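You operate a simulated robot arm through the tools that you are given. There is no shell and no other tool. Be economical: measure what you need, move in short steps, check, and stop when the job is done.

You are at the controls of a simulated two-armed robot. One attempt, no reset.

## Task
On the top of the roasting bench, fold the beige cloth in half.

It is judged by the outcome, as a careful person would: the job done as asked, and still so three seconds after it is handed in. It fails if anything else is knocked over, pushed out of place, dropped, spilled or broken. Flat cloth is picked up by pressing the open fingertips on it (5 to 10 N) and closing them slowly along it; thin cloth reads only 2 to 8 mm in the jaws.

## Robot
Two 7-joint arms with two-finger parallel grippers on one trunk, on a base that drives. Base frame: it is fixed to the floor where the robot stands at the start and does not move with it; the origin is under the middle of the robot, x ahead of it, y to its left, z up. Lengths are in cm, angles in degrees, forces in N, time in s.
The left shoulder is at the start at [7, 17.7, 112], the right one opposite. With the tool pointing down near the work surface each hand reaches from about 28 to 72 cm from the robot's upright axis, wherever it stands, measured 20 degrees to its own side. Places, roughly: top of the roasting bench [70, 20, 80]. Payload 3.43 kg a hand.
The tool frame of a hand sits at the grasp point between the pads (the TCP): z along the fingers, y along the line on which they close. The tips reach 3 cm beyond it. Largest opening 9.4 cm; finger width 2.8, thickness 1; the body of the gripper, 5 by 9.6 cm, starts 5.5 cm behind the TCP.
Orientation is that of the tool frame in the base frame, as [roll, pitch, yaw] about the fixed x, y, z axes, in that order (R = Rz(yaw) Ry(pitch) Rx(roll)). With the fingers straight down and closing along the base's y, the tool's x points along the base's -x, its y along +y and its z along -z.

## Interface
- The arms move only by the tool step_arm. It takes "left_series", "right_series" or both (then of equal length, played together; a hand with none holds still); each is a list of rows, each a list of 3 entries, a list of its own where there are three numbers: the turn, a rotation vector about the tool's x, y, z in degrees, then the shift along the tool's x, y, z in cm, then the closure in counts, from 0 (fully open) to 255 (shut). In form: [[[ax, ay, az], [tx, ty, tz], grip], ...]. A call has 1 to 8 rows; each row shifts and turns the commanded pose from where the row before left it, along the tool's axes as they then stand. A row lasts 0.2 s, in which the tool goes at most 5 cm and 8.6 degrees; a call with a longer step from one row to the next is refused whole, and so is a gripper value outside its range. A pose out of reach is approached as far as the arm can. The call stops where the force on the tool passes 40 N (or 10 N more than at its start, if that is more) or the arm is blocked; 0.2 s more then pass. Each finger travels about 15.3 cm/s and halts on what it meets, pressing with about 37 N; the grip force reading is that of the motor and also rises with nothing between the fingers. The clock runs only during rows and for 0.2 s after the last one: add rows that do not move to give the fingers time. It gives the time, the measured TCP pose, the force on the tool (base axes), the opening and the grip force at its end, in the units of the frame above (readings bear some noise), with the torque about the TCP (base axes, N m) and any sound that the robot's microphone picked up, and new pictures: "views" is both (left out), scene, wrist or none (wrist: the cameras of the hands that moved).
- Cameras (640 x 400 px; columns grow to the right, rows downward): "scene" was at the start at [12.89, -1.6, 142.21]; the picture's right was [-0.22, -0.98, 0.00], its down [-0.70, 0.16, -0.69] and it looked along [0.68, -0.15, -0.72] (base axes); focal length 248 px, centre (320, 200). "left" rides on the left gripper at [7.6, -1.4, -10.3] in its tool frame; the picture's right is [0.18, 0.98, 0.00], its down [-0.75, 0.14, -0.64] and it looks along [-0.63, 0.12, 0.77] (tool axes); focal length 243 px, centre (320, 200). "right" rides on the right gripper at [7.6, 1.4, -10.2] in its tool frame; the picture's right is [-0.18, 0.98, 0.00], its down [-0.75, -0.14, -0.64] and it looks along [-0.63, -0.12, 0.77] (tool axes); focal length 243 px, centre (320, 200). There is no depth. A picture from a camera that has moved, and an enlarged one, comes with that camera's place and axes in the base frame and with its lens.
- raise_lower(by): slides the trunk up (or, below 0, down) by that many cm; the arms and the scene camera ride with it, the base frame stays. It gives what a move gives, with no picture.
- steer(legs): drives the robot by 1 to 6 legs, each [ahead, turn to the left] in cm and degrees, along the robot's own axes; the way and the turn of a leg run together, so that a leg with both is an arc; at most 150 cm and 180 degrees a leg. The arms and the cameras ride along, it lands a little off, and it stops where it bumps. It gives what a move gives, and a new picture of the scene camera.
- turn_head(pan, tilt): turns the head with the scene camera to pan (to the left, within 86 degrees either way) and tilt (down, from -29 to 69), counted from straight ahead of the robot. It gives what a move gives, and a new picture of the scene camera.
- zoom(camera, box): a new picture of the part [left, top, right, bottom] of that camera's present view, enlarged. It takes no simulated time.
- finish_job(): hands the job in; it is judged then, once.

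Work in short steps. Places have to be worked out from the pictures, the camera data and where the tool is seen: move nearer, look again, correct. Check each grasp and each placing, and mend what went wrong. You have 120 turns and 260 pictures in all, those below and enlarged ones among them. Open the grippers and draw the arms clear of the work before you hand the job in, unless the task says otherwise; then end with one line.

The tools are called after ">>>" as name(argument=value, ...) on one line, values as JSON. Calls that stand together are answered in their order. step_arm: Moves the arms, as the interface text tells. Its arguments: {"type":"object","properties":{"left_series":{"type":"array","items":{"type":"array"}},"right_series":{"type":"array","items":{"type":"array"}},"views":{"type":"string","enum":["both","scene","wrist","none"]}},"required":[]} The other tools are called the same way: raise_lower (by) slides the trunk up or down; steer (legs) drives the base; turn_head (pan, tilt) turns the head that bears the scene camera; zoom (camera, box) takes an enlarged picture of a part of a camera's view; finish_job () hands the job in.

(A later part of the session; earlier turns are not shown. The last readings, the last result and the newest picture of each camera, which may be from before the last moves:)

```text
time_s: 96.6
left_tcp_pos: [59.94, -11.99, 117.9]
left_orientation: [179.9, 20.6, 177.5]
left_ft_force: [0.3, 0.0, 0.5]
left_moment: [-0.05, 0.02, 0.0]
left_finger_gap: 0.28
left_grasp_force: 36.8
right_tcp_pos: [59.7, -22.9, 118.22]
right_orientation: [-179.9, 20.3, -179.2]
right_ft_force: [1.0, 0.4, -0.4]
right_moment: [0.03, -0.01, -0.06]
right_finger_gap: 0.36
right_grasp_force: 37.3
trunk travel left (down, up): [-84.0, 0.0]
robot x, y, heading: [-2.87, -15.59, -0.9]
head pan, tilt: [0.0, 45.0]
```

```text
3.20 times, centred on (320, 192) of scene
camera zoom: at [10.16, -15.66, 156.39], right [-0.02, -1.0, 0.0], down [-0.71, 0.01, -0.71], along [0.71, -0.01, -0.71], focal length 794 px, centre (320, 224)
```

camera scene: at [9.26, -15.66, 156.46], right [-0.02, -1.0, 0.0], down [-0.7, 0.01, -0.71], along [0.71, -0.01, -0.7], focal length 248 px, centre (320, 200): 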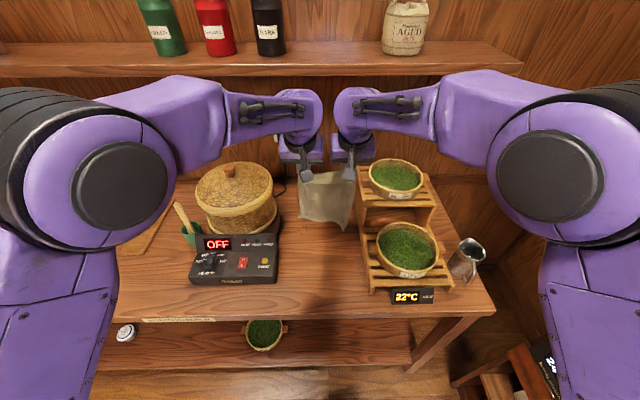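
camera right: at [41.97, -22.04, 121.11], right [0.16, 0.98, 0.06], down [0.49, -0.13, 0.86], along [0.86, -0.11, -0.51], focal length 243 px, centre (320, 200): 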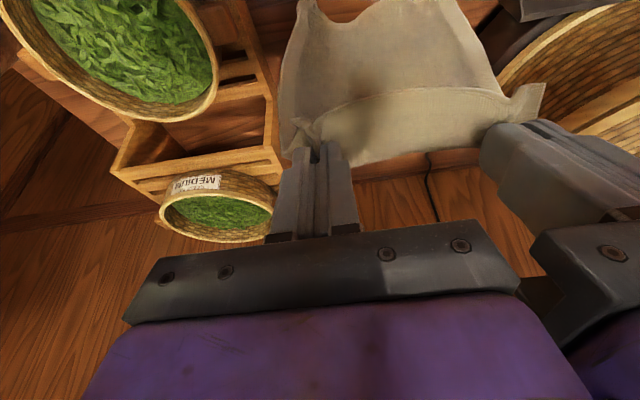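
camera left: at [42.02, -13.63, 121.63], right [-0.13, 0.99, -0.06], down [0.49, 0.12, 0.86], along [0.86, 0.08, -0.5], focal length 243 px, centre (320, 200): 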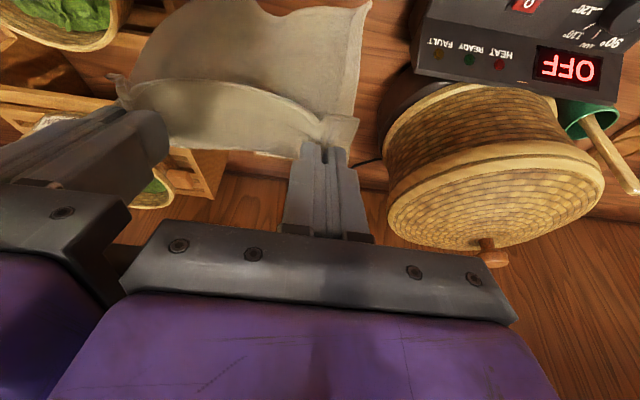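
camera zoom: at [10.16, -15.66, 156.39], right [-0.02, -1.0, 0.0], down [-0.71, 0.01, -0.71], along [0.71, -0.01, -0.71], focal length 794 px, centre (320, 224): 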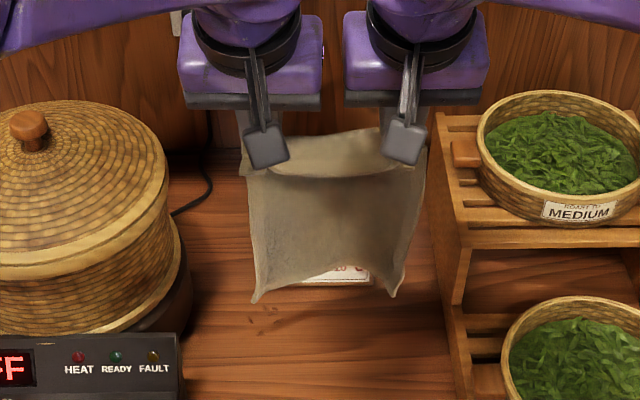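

The sheet hangs flat but leans forward with the finger tilt: its bottom is at x≈66–69. I move 4 cm back and lower 3 cm so the bottom edge touches down at x≈64, clear of the card.

>>> step_arm(left_series=[[[0, 0, 0], [1.88, 0, -0.68], 255], [[0, 0, 0], [1.88, 0, -0.68], 255], [[0, 0, 0], [0, 0, 0], 255], [[0, 0, 0], [0, 0, 0], 255], [[0, 0, 0], [0.5, 0, 1.4], 255], [[0, 0, 0], [0.5, 0, 1.4], 255], [[0, 0, 0], [0, 0, 0], 255]], right_series=[[[0, 0, 0], [1.88, 0, -0.68], 255], [[0, 0, 0], [1.88, 0, -0.68], 255], [[0, 0, 0], [0, 0, 0], 255], [[0, 0, 0], [0, 0, 0], 255], [[0, 0, 0], [0.5, 0, 1.4], 255], [[0, 0, 0], [0.5, 0, 1.4], 255], [[0, 0, 0], [0, 0, 0], 255]], views="none")

>>> zoom(camera="scene", box=[220, 130, 420, 255])

```text
time_s: 98.2
left_tcp_pos: [56.05, -11.76, 114.75]
left_orientation: [179.8, 20.7, 177.6]
left_ft_force: [0.5, -2.6, -0.4]
left_moment: [-0.06, 0.0, -0.01]
left_finger_gap: 0.26
left_grasp_force: 36.6
right_tcp_pos: [55.91, -23.09, 114.97]
right_orientation: [-179.9, 20.4, -179.2]
right_ft_force: [0.3, 1.0, 0.3]
right_moment: [0.08, 0.02, -0.05]
right_finger_gap: 0.36
right_grasp_force: 37.1
trunk travel left (down, up): [-84.0, 0.0]
robot x, y, heading: [-2.97, -15.91, -0.9]
head pan, tilt: [0.0, 45.0]
```

```text
3.20 times, centred on (320, 192) of scene
camera zoom: at [10.31, -15.67, 156.38], right [-0.02, -1.0, 0.0], down [-0.71, 0.01, -0.71], along [0.71, -0.01, -0.71], focal length 794 px, centre (320, 224)
```

zoom: 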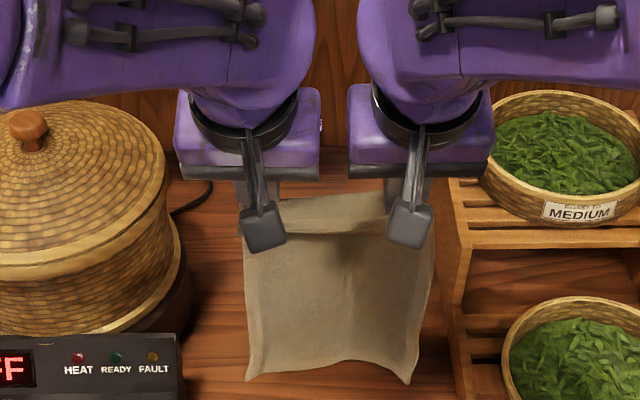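

The bottom edge now rests straight on the bench at x≈57.5. Phase 1: lay the lower half toward me, moving back and down together.

>>> step_arm(left_series=[[[0, 0, 0], [1.32, 0, 0.69], 255], [[0, 0, 0], [1.32, 0, 0.69], 255], [[0, 0, 0], [1.32, 0, 0.69], 255], [[0, 0, 0], [1.32, 0, 0.69], 255], [[0, 0, 0], [1.32, 0, 0.69], 255], [[0, 0, 0], [1.32, 0, 0.69], 255], [[0, 0, 0], [0, 0, 0], 255]], right_series=[[[0, 0, 0], [1.32, 0, 0.69], 255], [[0, 0, 0], [1.32, 0, 0.69], 255], [[0, 0, 0], [1.32, 0, 0.69], 255], [[0, 0, 0], [1.32, 0, 0.69], 255], [[0, 0, 0], [1.32, 0, 0.69], 255], [[0, 0, 0], [1.32, 0, 0.69], 255], [[0, 0, 0], [0, 0, 0], 255]], views="scene")

```text
time_s: 99.8
left_tcp_pos: [50.58, -11.09, 109.1]
left_orientation: [-177.5, 20.7, 179.9]
left_ft_force: [-0.6, -11.3, -1.5]
left_moment: [-0.34, 0.02, -0.01]
left_finger_gap: 0.27
left_grasp_force: 37.3
right_tcp_pos: [50.18, -23.19, 108.56]
right_orientation: [179.4, 20.4, -179.8]
right_ft_force: [-0.7, 11.3, 1.0]
right_moment: [0.41, -0.03, 0.06]
right_finger_gap: 0.4
right_grasp_force: 36.4
trunk travel left (down, up): [-84.0, 0.0]
robot x, y, heading: [-2.94, -15.83, -1.0]
head pan, tilt: [0.0, 45.0]
camera scene: at [10.37, -15.68, 156.37], right [-0.02, -1.0, 0.0], down [-0.71, 0.01, -0.71], along [0.71, -0.01, -0.71], focal length 248 px, centre (320, 200)
```

scene: 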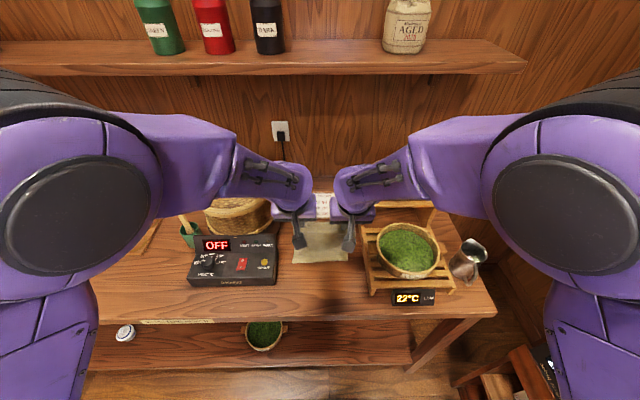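

Side tension rose (left arm nearing its limit), so I relax the left hand and correct its roll, then continue using base motion for the backward part.

>>> step_arm(left_series=[[[-1.2, 0, 0.4], [-0.3, -0.5, 0.1], 255], [[-1.1, 0, 0.4], [-0.3, -0.3, 0.1], 255], [[0, 0, 0], [0, 0, 0], 255]], right_series=[[[0, 0, 0], [-0.4, 0.2, 0.1], 255], [[0, 0, 0], [-0.4, 0.1, 0.1], 255], [[0, 0, 0], [0, 0, 0], 255]], views="wrist")

>>> zoom(camera="scene", box=[220, 170, 420, 295])

```text
time_s: 100.6
left_tcp_pos: [51.8, -11.76, 110.32]
left_orientation: [-178.4, 21.5, -179.6]
left_ft_force: [-0.1, -0.1, -0.5]
left_moment: [-0.03, 0.0, -0.04]
left_finger_gap: 0.26
left_grasp_force: 36.4
right_tcp_pos: [51.19, -22.81, 109.36]
right_orientation: [179.0, 21.1, -180.0]
right_ft_force: [0.4, 0.6, -1.2]
right_moment: [0.01, 0.01, -0.03]
right_finger_gap: 0.39
right_grasp_force: 36.8
trunk travel left (down, up): [-84.0, 0.0]
robot x, y, heading: [-2.88, -15.55, -1.0]
head pan, tilt: [0.0, 45.0]
camera right: at [40.4, -21.57, 116.13], right [0.17, 0.98, 0.08], down [0.47, -0.15, 0.87], along [0.86, -0.11, -0.49], focal length 243 px, centre (320, 200)
camera left: at [41.05, -12.92, 117.13], right [-0.17, 0.98, -0.09], down [0.47, 0.16, 0.87], along [0.87, 0.1, -0.49], focal length 243 px, centre (320, 200)
```

right: 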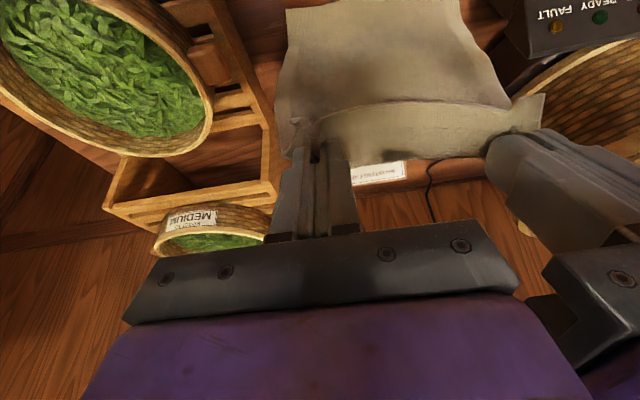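
left: 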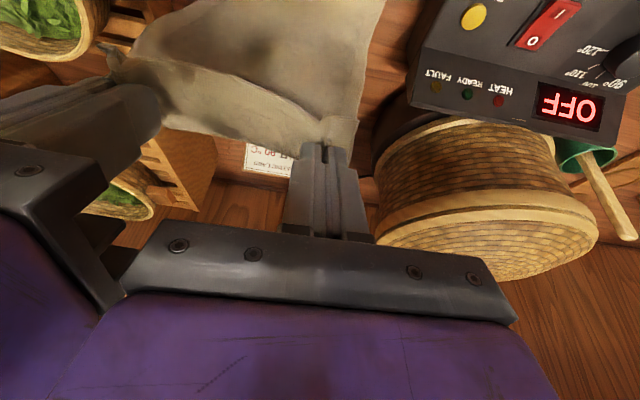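

```text
3.20 times, centred on (320, 232) of scene
camera zoom: at [10.35, -15.68, 156.37], right [-0.02, -1.0, 0.0], down [-0.71, 0.01, -0.71], along [0.71, -0.01, -0.71], focal length 794 px, centre (320, 96)
```

zoom: 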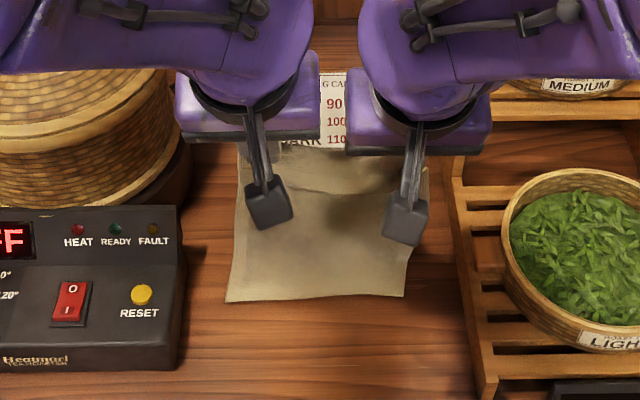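

The bottom edge lies toward me at x≈52 with the sheet rising forward to the hands, so I lay the lower half forward instead and fold back toward me. Base ahead 6 cm first.

>>> steer(legs=[[6, 0]])

>>> zoom(camera="scene", box=[220, 170, 420, 295])

```text
time_s: 101.6
left_tcp_pos: [56.55, -11.85, 110.65]
left_orientation: [-178.4, 21.6, -179.4]
left_ft_force: [-1.0, -0.8, 1.9]
left_moment: [0.01, -0.05, -0.01]
left_finger_gap: 0.24
left_grasp_force: 37.3
right_tcp_pos: [55.73, -23.04, 109.74]
right_orientation: [179.1, 21.3, 179.9]
right_ft_force: [-1.5, -0.1, 1.1]
right_moment: [-0.04, -0.05, -0.07]
right_finger_gap: 0.38
right_grasp_force: 36.9
trunk travel left (down, up): [-84.0, 0.0]
robot x, y, heading: [3.03, -15.78, -0.8]
head pan, tilt: [0.0, 45.0]
camera scene: at [14.77, -15.75, 156.52], right [-0.02, -1.0, 0.0], down [-0.7, 0.01, -0.71], along [0.71, -0.01, -0.7], focal length 248 px, centre (320, 200)
```

scene: 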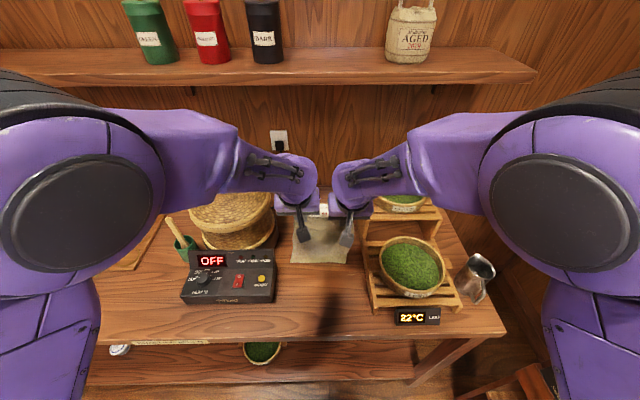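

```text
3.20 times, centred on (320, 232) of scene
camera zoom: at [14.77, -15.75, 156.52], right [-0.02, -1.0, 0.0], down [-0.7, 0.01, -0.71], along [0.71, -0.01, -0.7], focal length 794 px, centre (320, 96)
```

zoom: 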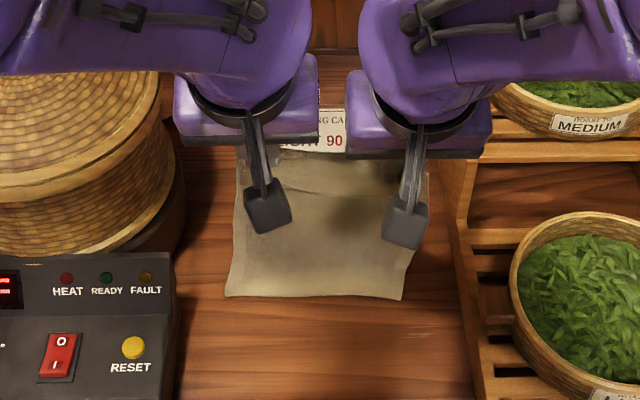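

The sheet moved along without dragging, so it was barely touching. Now I lower while moving forward, laying the lower half down with its edge toward me.

>>> step_arm(left_series=[[[0, 0, 0], [-0.2, 0, 1.5], 255], [[0, 0, 0], [-0.3, 0, 1.5], 255], [[0, 0, 0], [-0.3, 0, 1.5], 255], [[0, 0, 0], [-0.3, 0, 1.5], 255], [[0, 0, 0], [-0.3, 0, 1.5], 255], [[0, 0, 0], [0, 0, 0], 255]], right_series=[[[0, 0, 0], [-0.5, 0, 1.3], 255], [[0, 0, 0], [-0.4, 0, 1.4], 255], [[0, 0, 0], [-0.3, 0, 1.4], 255], [[0, 0, 0], [-0.3, 0, 1.4], 255], [[0, 0, 0], [-0.3, 0, 1.4], 255], [[0, 0, 0], [0, 0, 0], 255]], views="wrist")

>>> zoom(camera="scene", box=[220, 170, 420, 295])

```text
time_s: 103.0
left_tcp_pos: [62.03, -11.27, 104.0]
left_orientation: [-176.2, 20.9, -177.2]
left_ft_force: [-0.6, -6.0, -0.7]
left_moment: [-0.21, -0.02, -0.03]
left_finger_gap: 0.27
left_grasp_force: 36.4
right_tcp_pos: [61.09, -23.18, 103.69]
right_orientation: [177.5, 20.6, 178.3]
right_ft_force: [-0.7, 6.7, 0.5]
right_moment: [0.18, 0.0, 0.0]
right_finger_gap: 0.36
right_grasp_force: 36.9
trunk travel left (down, up): [-84.0, 0.0]
robot x, y, heading: [2.87, -15.74, -1.1]
head pan, tilt: [0.0, 45.0]
camera right: at [50.53, -21.91, 110.49], right [0.19, 0.98, 0.1], down [0.48, -0.18, 0.86], along [0.86, -0.11, -0.5], focal length 243 px, centre (320, 200)
camera left: at [51.37, -12.36, 110.96], right [-0.2, 0.97, -0.13], down [0.47, 0.21, 0.86], along [0.86, 0.11, -0.5], focal length 243 px, centre (320, 200)
```

right: 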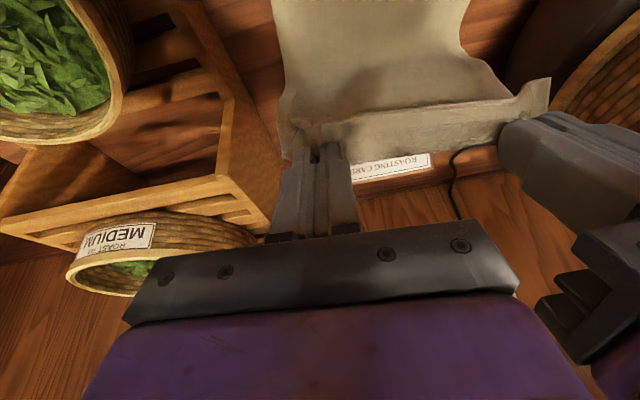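
left: 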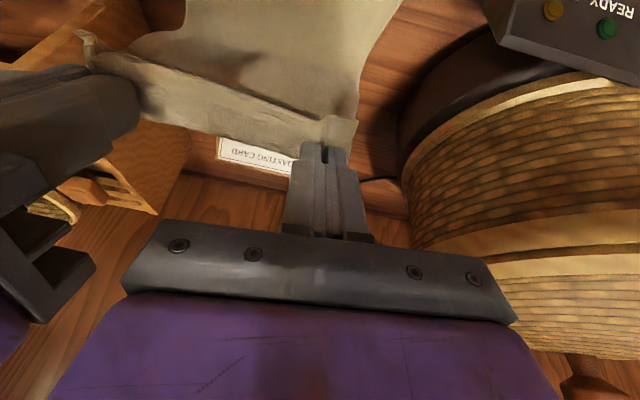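

```text
3.20 times, centred on (320, 232) of scene
camera zoom: at [16.16, -15.77, 156.38], right [-0.02, -1.0, 0.0], down [-0.71, 0.01, -0.71], along [0.71, -0.01, -0.71], focal length 794 px, centre (320, 96)
```

zoom: 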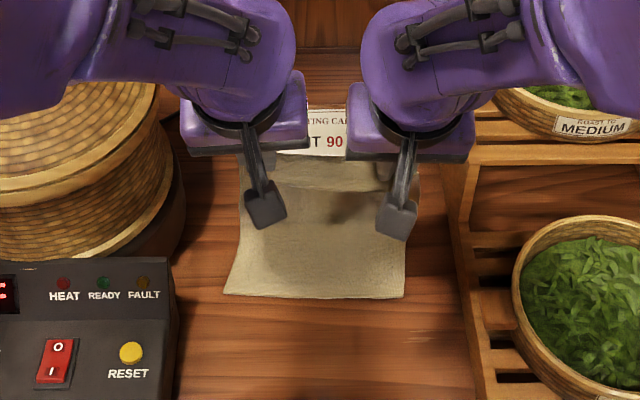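

Bottom edge rests at x≈58, which would put the crease too close to the card. I lift 5 cm to hang free, square the hands, then drive back 9 cm before laying it again.

>>> step_arm(left_series=[[[-1.2, 0, 2], [-0.6, -0.4, -1.6], 255], [[-1.2, 0, 1.9], [-0.6, -0.2, -1.6], 255], [[0, 0, 0], [-0.6, 0, -1.6], 255], [[0, 0, 0], [0, 0, 0], 255], [[0, 0, 0], [0, 0, 0], 255]], right_series=[[[0.9, 0, -1.2], [-0.6, 0.2, -1.6], 255], [[0.9, 0, -1.2], [-0.6, 0.1, -1.6], 255], [[0, 0, 0], [-0.6, 0, -1.6], 255], [[0, 0, 0], [0, 0, 0], 255], [[0, 0, 0], [0, 0, 0], 255]], views="none")

>>> steer(legs=[[-9, 0]])

>>> zoom(camera="scene", box=[220, 150, 420, 275])

```text
time_s: 104.4
left_tcp_pos: [60.27, -11.33, 103.97]
left_orientation: [-179.5, 14.9, 179.9]
left_ft_force: [-0.6, -6.1, 0.1]
left_moment: [-0.2, 0.05, 0.05]
left_finger_gap: 0.25
left_grasp_force: 37.6
right_tcp_pos: [59.49, -23.5, 103.52]
right_orientation: [180.0, 14.8, -179.7]
right_ft_force: [-0.5, 5.7, -0.1]
right_moment: [0.22, -0.01, 0.02]
right_finger_gap: 0.37
right_grasp_force: 37.2
trunk travel left (down, up): [-84.0, 0.0]
robot x, y, heading: [2.92, -15.78, -1.1]
head pan, tilt: [0.0, 45.0]
stopped in row 5 (left hand): the arm was blocked; the commanded pose is now the measured one
```

```text
time_s: 105.5
left_tcp_pos: [51.13, -11.16, 104.02]
left_orientation: [-179.5, 14.9, 179.9]
left_ft_force: [1.0, -7.2, 0.4]
left_moment: [-0.28, 0.02, 0.01]
left_finger_gap: 0.29
left_grasp_force: 37.1
right_tcp_pos: [50.35, -23.24, 103.56]
right_orientation: [180.0, 14.7, -179.6]
right_ft_force: [0.2, 8.6, -0.3]
right_moment: [0.31, -0.02, 0.0]
right_finger_gap: 0.37
right_grasp_force: 36.9
trunk travel left (down, up): [-84.0, 0.0]
robot x, y, heading: [-5.86, -15.34, -0.8]
head pan, tilt: [0.0, 45.0]
camera scene: at [7.22, -15.62, 156.34], right [-0.01, -1.0, 0.0], down [-0.71, 0.01, -0.71], along [0.71, -0.01, -0.71], focal length 248 px, centre (320, 200)
```

scene: 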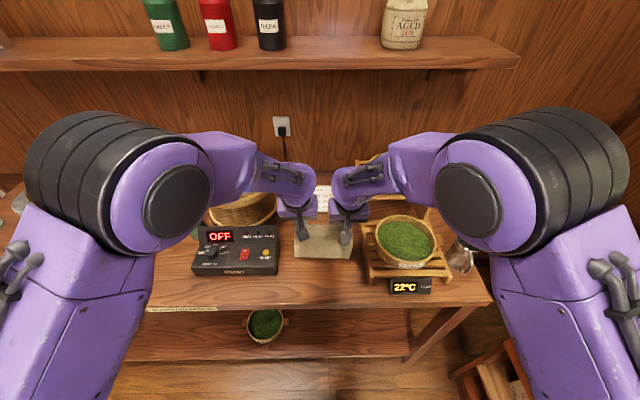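

```text
3.20 times, centred on (320, 212) of scene
camera zoom: at [7.22, -15.62, 156.34], right [-0.01, -1.0, 0.0], down [-0.71, 0.01, -0.71], along [0.71, -0.01, -0.71], focal length 794 px, centre (320, 160)
```

zoom: 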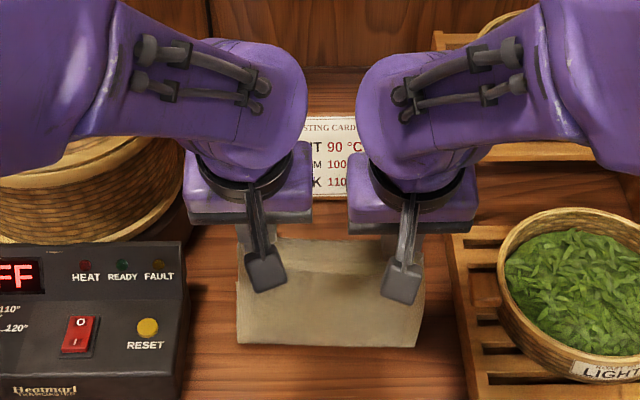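

I check with the wrist cameras which way the lower part is lying now.

>>> step_arm(left_series=[[[0, 0, 0], [0, -0.4, 0], 255], [[0, 0, 0], [0, 0, 0], 255]], right_series=[[[0, 0, 0], [0.7, 0.3, -0.2], 255], [[0, 0, 0], [0, 0, 0], 255]], views="wrist")

```text
time_s: 106.1
left_tcp_pos: [51.21, -11.28, 104.34]
left_orientation: [-179.0, 15.0, -179.6]
left_ft_force: [-0.7, -5.1, -0.8]
left_moment: [-0.2, 0.0, 0.01]
left_finger_gap: 0.22
left_grasp_force: 37.3
right_tcp_pos: [49.62, -23.33, 103.54]
right_orientation: [179.7, 14.5, 179.8]
right_ft_force: [0.3, 5.8, -0.4]
right_moment: [0.21, -0.03, 0.05]
right_finger_gap: 0.38
right_grasp_force: 36.8
trunk travel left (down, up): [-84.0, 0.0]
robot x, y, heading: [-6.0, -15.31, -0.9]
head pan, tilt: [0.0, 45.0]
camera right: at [39.63, -21.9, 111.53], right [0.18, 0.98, 0.05], down [0.57, -0.15, 0.81], along [0.8, -0.11, -0.58], focal length 243 px, centre (320, 200)
camera left: at [41.24, -12.52, 112.23], right [-0.18, 0.98, -0.06], down [0.56, 0.16, 0.81], along [0.81, 0.11, -0.58], focal length 243 px, centre (320, 200)
```

right: 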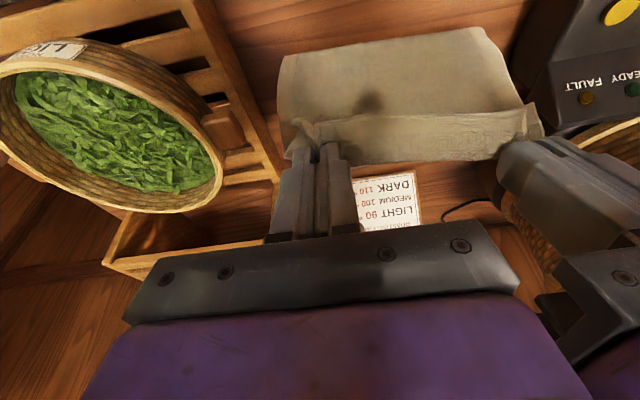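
left: 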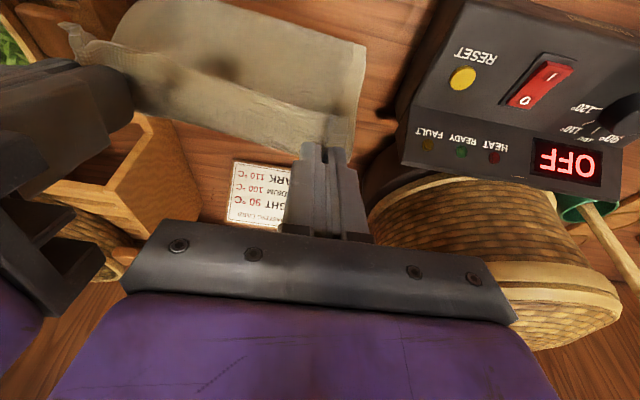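

About 15 cm of sheet hangs to a crease at x≈51 and the remaining ~10 cm lies forward underneath. I lower 3.5 cm and back 3.5 cm to bring the crease to the middle.

>>> step_arm(left_series=[[[0, 0, 0], [1.0, -0.4, 0.9], 255], [[0, 0, 0], [0.9, 0, 1.2], 255], [[0, 0, 0], [0.3, 0, 1.3], 255], [[0, 0, 0], [0, 0, 0], 255]], right_series=[[[0, 0, 0], [0.1, 0.4, 1], 255], [[0, 0, 0], [0.3, 0, 1.1], 255], [[0, 0, 0], [0.3, 0, 1.1], 255], [[0, 0, 0], [0, 0, 0], 255]], views="none")

>>> steer(legs=[[-3.5, 0]])

>>> zoom(camera="scene", box=[220, 150, 420, 275])

```text
time_s: 107.1
left_tcp_pos: [50.35, -11.46, 100.95]
left_orientation: [-177.8, 14.8, -178.2]
left_ft_force: [-0.3, -2.5, 0.0]
left_moment: [-0.07, -0.02, 0.03]
left_finger_gap: 0.22
left_grasp_force: 36.6
right_tcp_pos: [49.82, -23.02, 100.68]
right_orientation: [179.3, 14.8, 179.6]
right_ft_force: [-0.3, 2.3, -0.2]
right_moment: [0.08, 0.01, -0.04]
right_finger_gap: 0.36
right_grasp_force: 36.9
trunk travel left (down, up): [-84.0, 0.0]
robot x, y, heading: [-6.48, -15.28, -0.6]
head pan, tilt: [0.0, 45.0]
```

```text
time_s: 108.0
left_tcp_pos: [47.26, -11.03, 100.29]
left_orientation: [-178.2, 14.3, -178.3]
left_ft_force: [0.4, -4.6, 0.7]
left_moment: [-0.11, 0.02, -0.02]
left_finger_gap: 0.24
left_grasp_force: 37.7
right_tcp_pos: [46.72, -23.16, 100.18]
right_orientation: [179.4, 14.4, 179.4]
right_ft_force: [0.2, 3.6, -1.1]
right_moment: [0.19, 0.03, 0.0]
right_finger_gap: 0.37
right_grasp_force: 37.1
trunk travel left (down, up): [-84.0, 0.0]
robot x, y, heading: [-9.98, -15.62, -0.8]
head pan, tilt: [0.0, 45.0]
camera scene: at [4.29, -15.58, 156.28], right [-0.02, -1.0, 0.0], down [-0.71, 0.01, -0.7], along [0.7, -0.01, -0.71], focal length 248 px, centre (320, 200)
```

scene: 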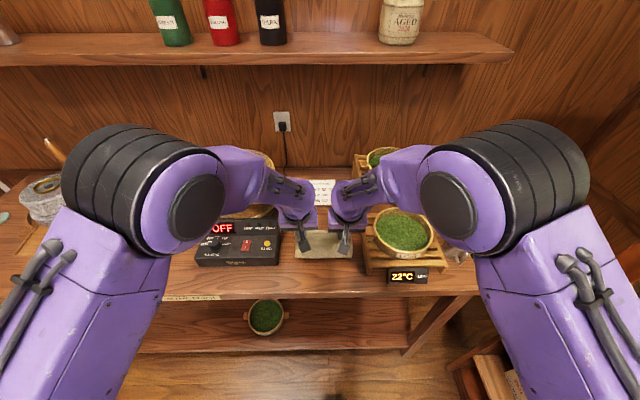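

```text
3.20 times, centred on (320, 212) of scene
camera zoom: at [4.29, -15.58, 156.28], right [-0.02, -1.0, 0.0], down [-0.71, 0.01, -0.7], along [0.7, -0.01, -0.71], focal length 794 px, centre (320, 160)
```

zoom: 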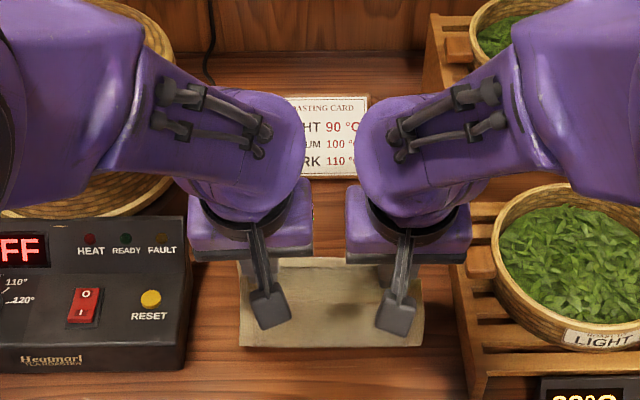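

Crease is at x≈47.6, with half the cloth lying forward beneath. Phase 2: carry the held edge forward over it; lower 1 cm and drive 5 cm ahead, then finish with an arc by the arms.

>>> step_arm(left_series=[[[0, 0, 0], [0.2, -0.2, 0.7], 255], [[0, 0, 0], [0, 0, 0], 255]], right_series=[[[0, 0, 0], [-0.1, 0.1, 0.9], 255], [[0, 0, 0], [0, 0, 0], 255]], views="none")

>>> steer(legs=[[5, 0]])

>>> zoom(camera="scene", box=[220, 150, 420, 275])

```text
time_s: 108.6
left_tcp_pos: [47.01, -11.3, 100.13]
left_orientation: [-177.6, 14.7, -177.8]
left_ft_force: [0.5, -3.3, -0.9]
left_moment: [-0.13, 0.01, -0.04]
left_finger_gap: 0.25
left_grasp_force: 37.1
right_tcp_pos: [46.6, -23.1, 99.7]
right_orientation: [179.2, 14.6, 179.4]
right_ft_force: [-0.3, 4.2, -0.6]
right_moment: [0.17, 0.01, 0.02]
right_finger_gap: 0.37
right_grasp_force: 37.1
trunk travel left (down, up): [-84.0, 0.0]
robot x, y, heading: [-10.07, -15.6, -0.9]
head pan, tilt: [0.0, 45.0]
```

```text
time_s: 109.5
left_tcp_pos: [50.65, -11.26, 100.71]
left_orientation: [-177.5, 15.3, -177.6]
left_ft_force: [0.0, -3.4, 0.7]
left_moment: [-0.05, -0.01, 0.03]
left_finger_gap: 0.22
left_grasp_force: 36.8
right_tcp_pos: [50.55, -23.05, 100.84]
right_orientation: [179.1, 15.6, 179.3]
right_ft_force: [-0.8, 4.0, 0.5]
right_moment: [0.08, -0.02, -0.02]
right_finger_gap: 0.36
right_grasp_force: 36.7
trunk travel left (down, up): [-84.0, 0.0]
robot x, y, heading: [-4.44, -15.16, -1.0]
head pan, tilt: [0.0, 45.0]
camera scene: at [7.21, -15.63, 156.48], right [-0.02, -1.0, 0.0], down [-0.7, 0.01, -0.71], along [0.71, -0.01, -0.7], focal length 248 px, centre (320, 200)
```

scene: 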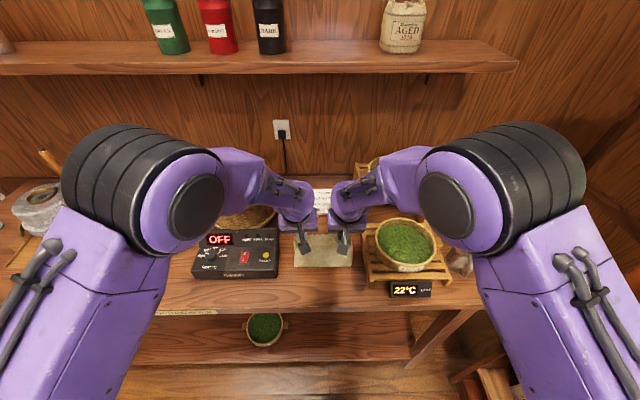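

```text
3.20 times, centred on (320, 212) of scene
camera zoom: at [7.21, -15.63, 156.48], right [-0.02, -1.0, 0.0], down [-0.7, 0.01, -0.71], along [0.71, -0.01, -0.7], focal length 794 px, centre (320, 160)
```

zoom: 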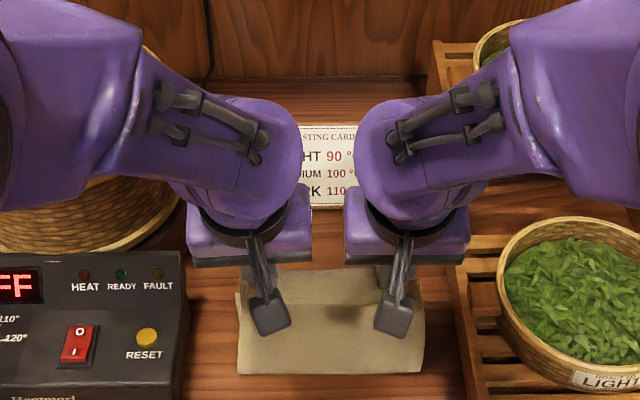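

The crease stays put (~x 48.5). Now the arms carry the edge forward and down in an arc to about x=60, z=91.

>>> step_arm(left_series=[[[0, 0, 0], [-2.05, 0, 2.0], 255], [[0, 0, 0], [-1.84, 0, 2.77], 255], [[0, 0, 0], [-1.2, 0, 3.2], 255], [[0, 0, 0], [-0.6, 0, 2.8], 255], [[0, 0, 0], [0, 0, 0], 255]], right_series=[[[0, 0, 0], [-2.05, 0, 2.0], 255], [[0, 0, 0], [-1.84, 0, 2.77], 255], [[0, 0, 0], [-1.2, 0, 3.2], 255], [[0, 0, 0], [-0.6, 0, 2.8], 255], [[0, 0, 0], [0, 0, 0], 255]], views="both")

>>> zoom(camera="scene", box=[220, 150, 420, 275])

```text
time_s: 110.7
left_tcp_pos: [59.58, -11.1, 91.52]
left_orientation: [-177.6, 14.8, -177.6]
left_ft_force: [-0.3, -4.4, -0.1]
left_moment: [-0.16, -0.06, 0.0]
left_finger_gap: 0.22
left_grasp_force: 36.6
right_tcp_pos: [59.6, -23.17, 91.4]
right_orientation: [179.0, 15.1, 179.2]
right_ft_force: [-0.8, 4.2, -0.3]
right_moment: [0.13, -0.01, 0.03]
right_finger_gap: 0.37
right_grasp_force: 36.1
trunk travel left (down, up): [-84.0, 0.0]
robot x, y, heading: [-4.7, -15.66, -0.9]
head pan, tilt: [0.0, 45.0]
camera scene: at [8.17, -15.65, 156.4], right [-0.02, -1.0, 0.0], down [-0.71, 0.01, -0.71], along [0.71, -0.01, -0.71], focal length 248 px, centre (320, 200)
camera right: at [49.69, -21.69, 99.33], right [0.18, 0.98, 0.06], down [0.56, -0.16, 0.81], along [0.81, -0.11, -0.58], focal length 243 px, centre (320, 200)
camera left: at [49.69, -12.43, 99.58], right [-0.21, 0.97, -0.09], down [0.56, 0.19, 0.81], along [0.8, 0.12, -0.58], focal length 243 px, centre (320, 200)
```

scene: 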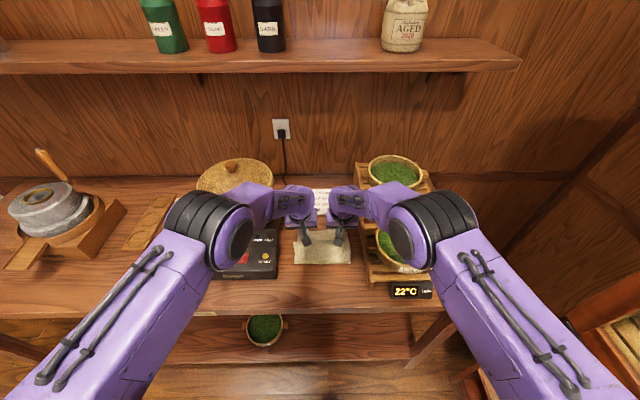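
right: 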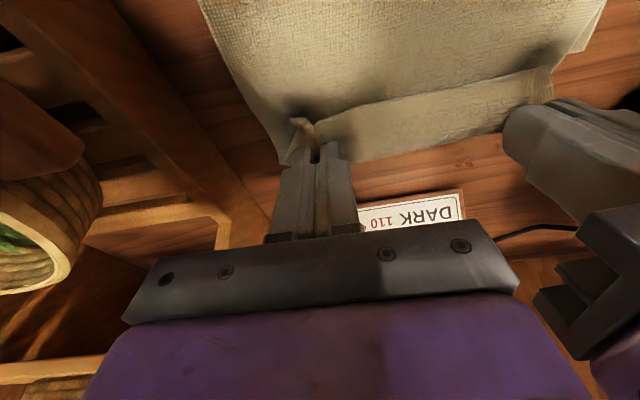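
left: 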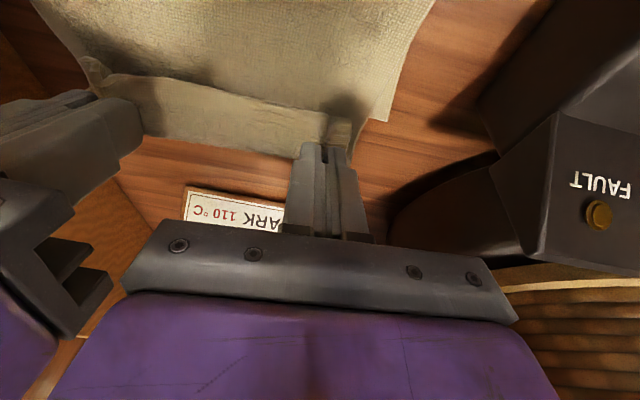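

```text
3.20 times, centred on (320, 212) of scene
camera zoom: at [8.17, -15.65, 156.4], right [-0.02, -1.0, 0.0], down [-0.71, 0.01, -0.71], along [0.71, -0.01, -0.71], focal length 794 px, centre (320, 160)
```

zoom: 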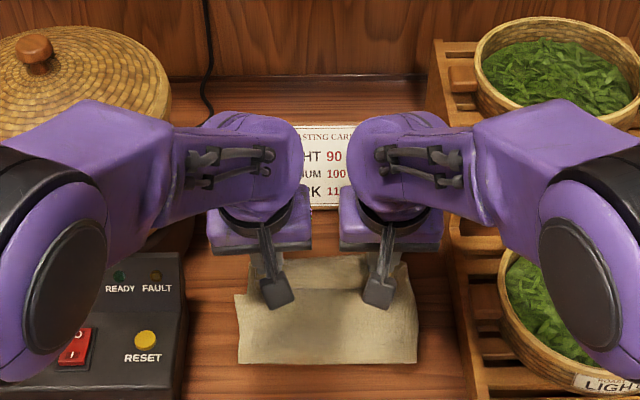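

Very good: the top layer now goes forward over the lower one; crease at x≈50.3, lower layer's far edge near x≈63. I carry the held edge 2.8 cm further and down onto it.

>>> step_arm(left_series=[[[0, 0, 0], [-1.1, 0, 1.0], 255], [[0, 0, 0], [-1.0, 0, 1.0], 255], [[0, 0, 0], [-0.4, 0, 0.3], 255], [[0, 0, 0], [0, 0, 0], 255]], right_series=[[[0, 0, 0], [-1.1, 0, 1.0], 255], [[0, 0, 0], [-1.0, 0, 1.0], 255], [[0, 0, 0], [-0.4, 0, 0.3], 255], [[0, 0, 0], [0, 0, 0], 255]], views="wrist")

>>> zoom(camera="scene", box=[260, 190, 380, 265])

```text
time_s: 111.7
left_tcp_pos: [62.68, -11.3, 89.65]
left_orientation: [-177.5, 14.7, -177.5]
left_ft_force: [-0.5, -2.5, 0.0]
left_moment: [-0.07, 0.01, 0.01]
left_finger_gap: 0.23
left_grasp_force: 37.6
right_tcp_pos: [62.56, -23.07, 89.54]
right_orientation: [179.1, 15.1, 179.4]
right_ft_force: [-1.8, 2.6, 0.0]
right_moment: [0.08, 0.0, -0.02]
right_finger_gap: 0.37
right_grasp_force: 36.7
trunk travel left (down, up): [-84.0, 0.0]
robot x, y, heading: [-4.56, -15.2, -0.7]
head pan, tilt: [0.0, 45.0]
camera right: at [52.69, -21.58, 97.62], right [0.18, 0.98, 0.06], down [0.56, -0.16, 0.81], along [0.81, -0.12, -0.58], focal length 243 px, centre (320, 200)
camera left: at [52.86, -12.52, 97.71], right [-0.21, 0.97, -0.09], down [0.56, 0.19, 0.81], along [0.8, 0.12, -0.59], focal length 243 px, centre (320, 200)
```

right: 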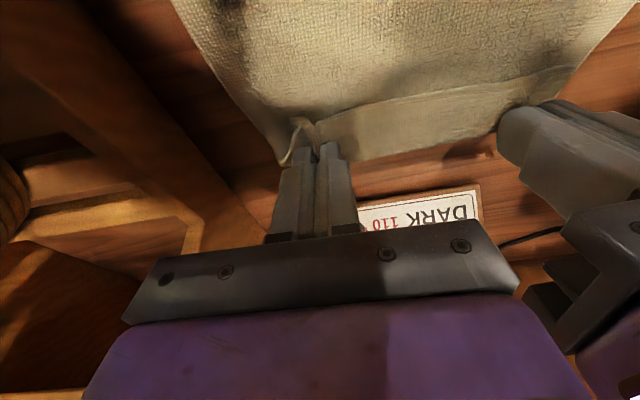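
left: 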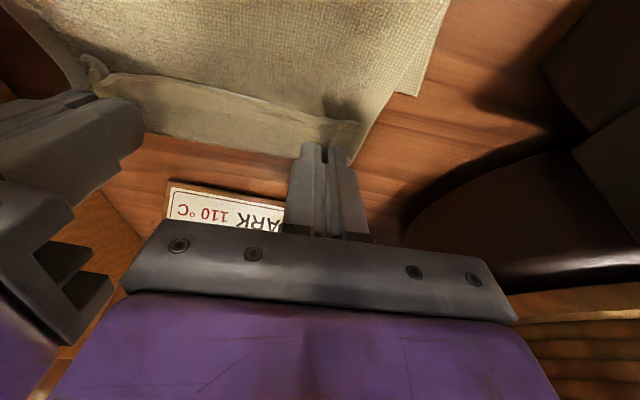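

```text
5.33 times, centred on (320, 228) of scene
camera zoom: at [8.49, -15.65, 156.37], right [-0.02, -1.0, 0.0], down [-0.71, 0.01, -0.71], along [0.71, -0.01, -0.71], focal length 1324 px, centre (320, 53)
```

zoom: 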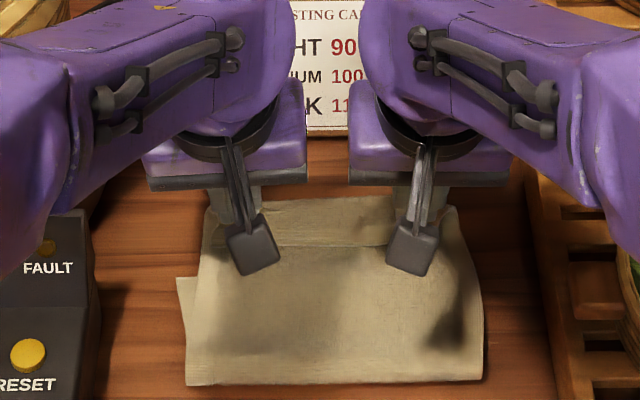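

The lower layer's far edge is actually at x≈58.7 with slack in the top layer. Moving the held edge back ~5 cm to match it will roll that slack toward me, moving the crease to the true middle.

>>> step_arm(left_series=[[[0, 0, 0], [0.9, 0, -0.8], 255], [[0, 0, 0], [1.2, 0, -0.32], 255], [[0, 0, 0], [1.2, 0, -0.32], 255], [[0, 0, 0], [1.3, 0, -0.2], 255], [[0, 0, 0], [0.5, 0, 0.1], 255], [[0, 0, 0], [0, 0, 0], 255]], right_series=[[[0, 0, 0], [0.9, 0, -0.8], 255], [[0, 0, 0], [1.2, 0, -0.32], 255], [[0, 0, 0], [1.2, 0, -0.32], 255], [[0, 0, 0], [1.3, 0, -0.2], 255], [[0, 0, 0], [0.5, 0, 0.1], 255], [[0, 0, 0], [0, 0, 0], 255]], views="wrist")

>>> zoom(camera="scene", box=[260, 200, 380, 275])

```text
time_s: 113.1
left_tcp_pos: [57.44, -11.34, 89.92]
left_orientation: [-177.5, 14.8, -177.6]
left_ft_force: [0.5, -1.2, -0.4]
left_moment: [0.0, -0.04, -0.02]
left_finger_gap: 0.22
left_grasp_force: 37.3
right_tcp_pos: [57.38, -22.83, 90.12]
right_orientation: [179.1, 15.1, 179.4]
right_ft_force: [-0.4, 0.4, 0.6]
right_moment: [-0.01, 0.03, 0.0]
right_finger_gap: 0.37
right_grasp_force: 37.6
trunk travel left (down, up): [-84.0, 0.0]
robot x, y, heading: [-4.46, -15.52, -0.8]
head pan, tilt: [0.0, 45.0]
camera right: at [47.41, -21.46, 97.95], right [0.18, 0.98, 0.06], down [0.56, -0.16, 0.81], along [0.81, -0.11, -0.58], focal length 243 px, centre (320, 200)
camera left: at [47.54, -12.66, 97.98], right [-0.21, 0.97, -0.09], down [0.56, 0.19, 0.81], along [0.8, 0.12, -0.59], focal length 243 px, centre (320, 200)
```

right: 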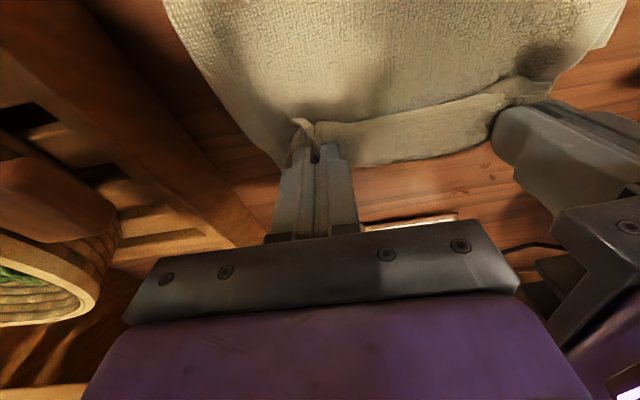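
left: 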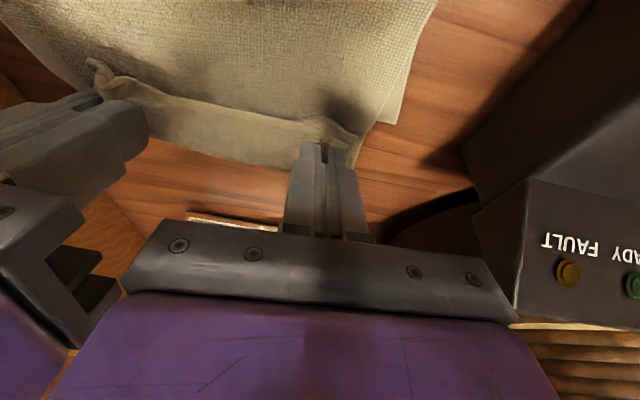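

```text
5.33 times, centred on (320, 238) of scene
camera zoom: at [8.47, -15.65, 156.37], right [-0.02, -1.0, 0.0], down [-0.71, 0.01, -0.71], along [0.71, -0.01, -0.71], focal length 1324 px, centre (320, 0)
```

zoom: 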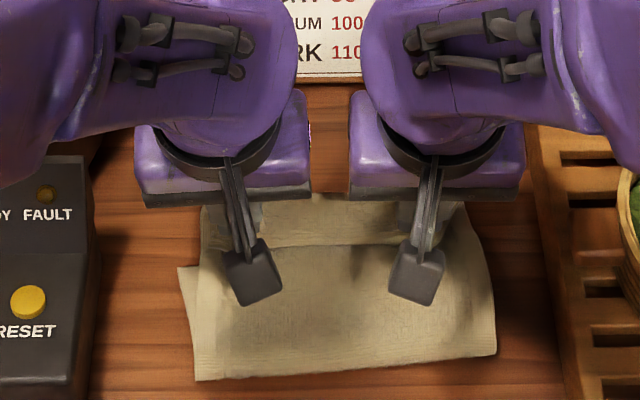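

The whole stack slid back about 3 cm but the fold persists, with slack in a dome near the crease. I move the edge back 2.5 cm more with a small hop to align it with the lower edge, then lower it to pin both layers.

>>> step_arm(left_series=[[[0, 0, 0], [-0.3, 0, -1.2], 255], [[0, 0, 0], [0.6, 0, -1.2], 255], [[0, 0, 0], [1.4, 0, -0.3], 255], [[0, 0, 0], [1.3, 0, 1.0], 255], [[0, 0, 0], [0.4, 0, 1.2], 255], [[0, 0, 0], [0.2, 0, 0.6], 255], [[0, 0, 0], [0, 0, 0], 255]], right_series=[[[0, 0, 0], [-0.3, 0, -1.2], 255], [[0, 0, 0], [0.6, 0, -1.2], 255], [[0, 0, 0], [1.4, 0, -0.3], 255], [[0, 0, 0], [1.3, 0, 1.0], 255], [[0, 0, 0], [0.4, 0, 1.2], 255], [[0, 0, 0], [0.2, 0, 0.6], 255], [[0, 0, 0], [0, 0, 0], 255]], views="wrist")

>>> zoom(camera="scene", box=[260, 200, 380, 275])

```text
time_s: 114.7
left_tcp_pos: [53.95, -11.65, 89.15]
left_orientation: [-177.5, 15.0, -177.6]
left_ft_force: [2.9, -0.4, 12.1]
left_moment: [0.01, -0.09, -0.02]
left_finger_gap: 0.23
left_grasp_force: 37.5
right_tcp_pos: [53.76, -22.83, 89.1]
right_orientation: [179.0, 15.3, 179.3]
right_ft_force: [2.4, -0.4, 7.8]
right_moment: [0.04, -0.08, -0.03]
right_finger_gap: 0.36
right_grasp_force: 37.0
trunk travel left (down, up): [-84.0, 0.0]
robot x, y, heading: [-4.83, -15.44, -0.9]
head pan, tilt: [0.0, 45.0]
camera right: at [43.81, -21.43, 96.99], right [0.18, 0.98, 0.06], down [0.56, -0.16, 0.82], along [0.81, -0.12, -0.57], focal length 243 px, centre (320, 200)
camera left: at [43.96, -12.9, 97.14], right [-0.21, 0.97, -0.09], down [0.56, 0.19, 0.81], along [0.8, 0.12, -0.58], focal length 243 px, centre (320, 200)
```

right: 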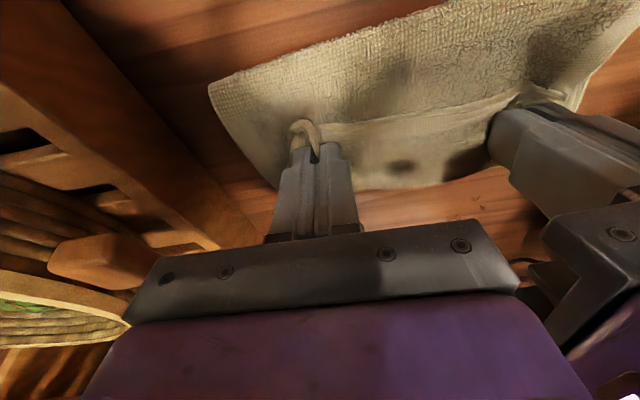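
left: 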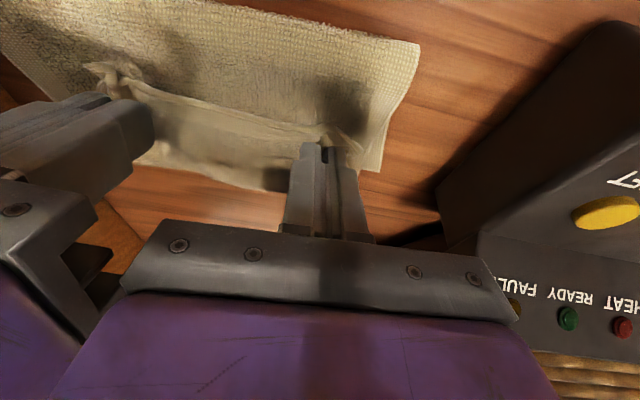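

```text
5.33 times, centred on (320, 238) of scene
camera zoom: at [8.22, -15.65, 156.42], right [-0.02, -1.0, 0.0], down [-0.71, 0.01, -0.71], along [0.71, -0.01, -0.71], focal length 1324 px, centre (320, 0)
```

zoom: 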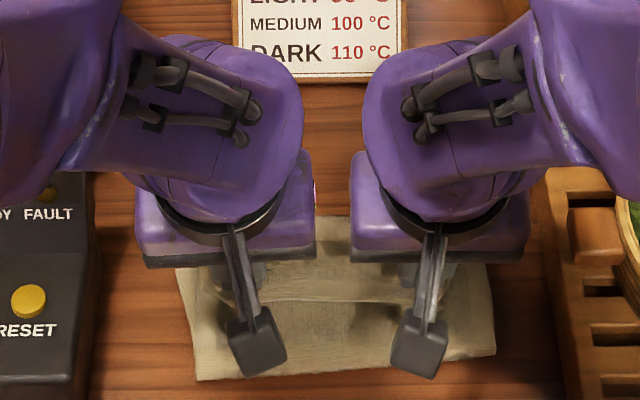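

The lower layer stayed put with the hop (crease ≈48.5, its far edge ≈59.5 in the middle), so the top edge is now ~4 cm short. I hop it forward 3.6 cm and set it down there.

>>> step_arm(left_series=[[[0, 0, 0], [-0.3, 0, -1.3], 255], [[0, 0, 0], [-1.0, 0, -0.8], 255], [[0, 0, 0], [-1.3, 0, 0.2], 255], [[0, 0, 0], [-1.2, 0, 0.7], 255], [[0, 0, 0], [-0.2, 0, 1.3], 255], [[0, 0, 0], [0.2, 0, 0.7], 255], [[0, 0, 0], [0, 0, 0], 255]], right_series=[[[0, 0, 0], [-0.3, 0, -1.3], 255], [[0, 0, 0], [-1.0, 0, -0.8], 255], [[0, 0, 0], [-1.3, 0, 0.2], 255], [[0, 0, 0], [-1.2, 0, 0.7], 255], [[0, 0, 0], [-0.2, 0, 1.3], 255], [[0, 0, 0], [0.2, 0, 0.7], 255], [[0, 0, 0], [0, 0, 0], 255]], views="wrist")

>>> zoom(camera="scene", box=[260, 200, 380, 275])

```text
time_s: 116.3
left_tcp_pos: [57.79, -11.44, 89.32]
left_orientation: [-177.5, 14.8, -177.7]
left_ft_force: [1.0, -0.1, 3.2]
left_moment: [0.0, -0.02, 0.0]
left_finger_gap: 0.21
left_grasp_force: 37.1
right_tcp_pos: [57.74, -22.77, 89.24]
right_orientation: [179.1, 15.3, 179.3]
right_ft_force: [-0.7, 1.4, 2.0]
right_moment: [0.06, -0.01, -0.03]
right_finger_gap: 0.36
right_grasp_force: 37.0
trunk travel left (down, up): [-84.0, 0.0]
robot x, y, heading: [-4.63, -15.74, -1.0]
head pan, tilt: [0.0, 45.0]
camera right: at [47.83, -21.49, 97.08], right [0.18, 0.98, 0.06], down [0.56, -0.16, 0.81], along [0.81, -0.12, -0.58], focal length 243 px, centre (320, 200)
camera left: at [47.92, -12.7, 97.31], right [-0.21, 0.97, -0.09], down [0.56, 0.19, 0.81], along [0.8, 0.12, -0.58], focal length 243 px, centre (320, 200)
```

right: 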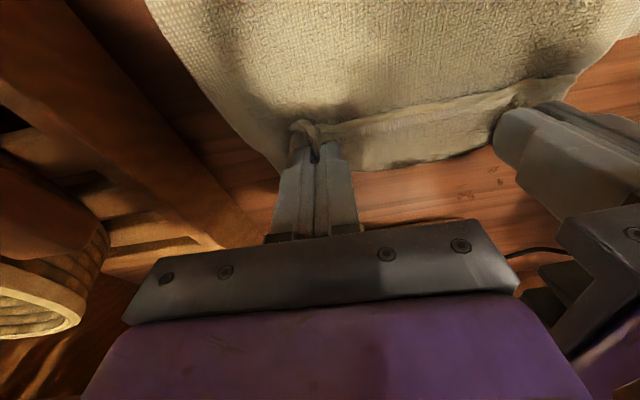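
left: 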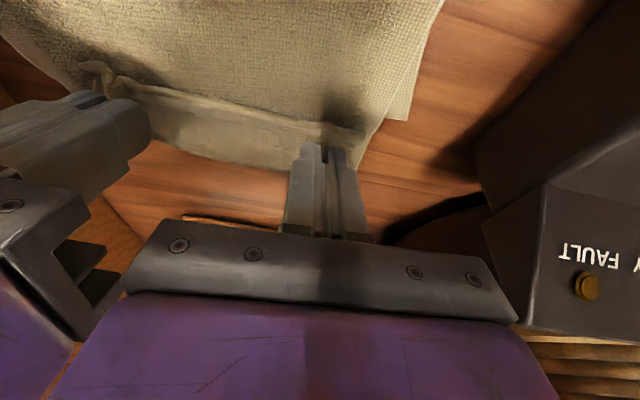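

```text
5.33 times, centred on (320, 238) of scene
camera zoom: at [8.39, -15.63, 156.39], right [-0.02, -1.0, 0.0], down [-0.71, 0.01, -0.71], along [0.71, -0.01, -0.71], focal length 1324 px, centre (320, 0)
```

zoom: 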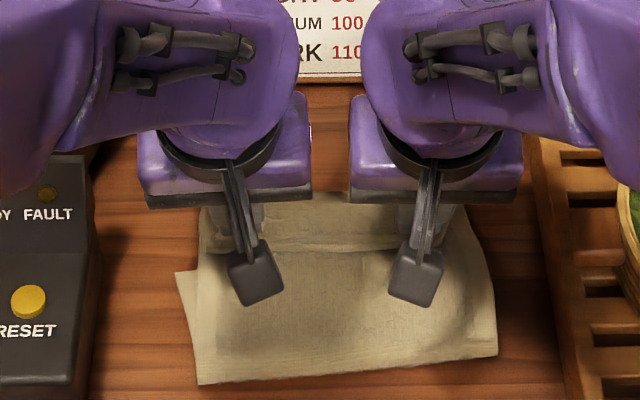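

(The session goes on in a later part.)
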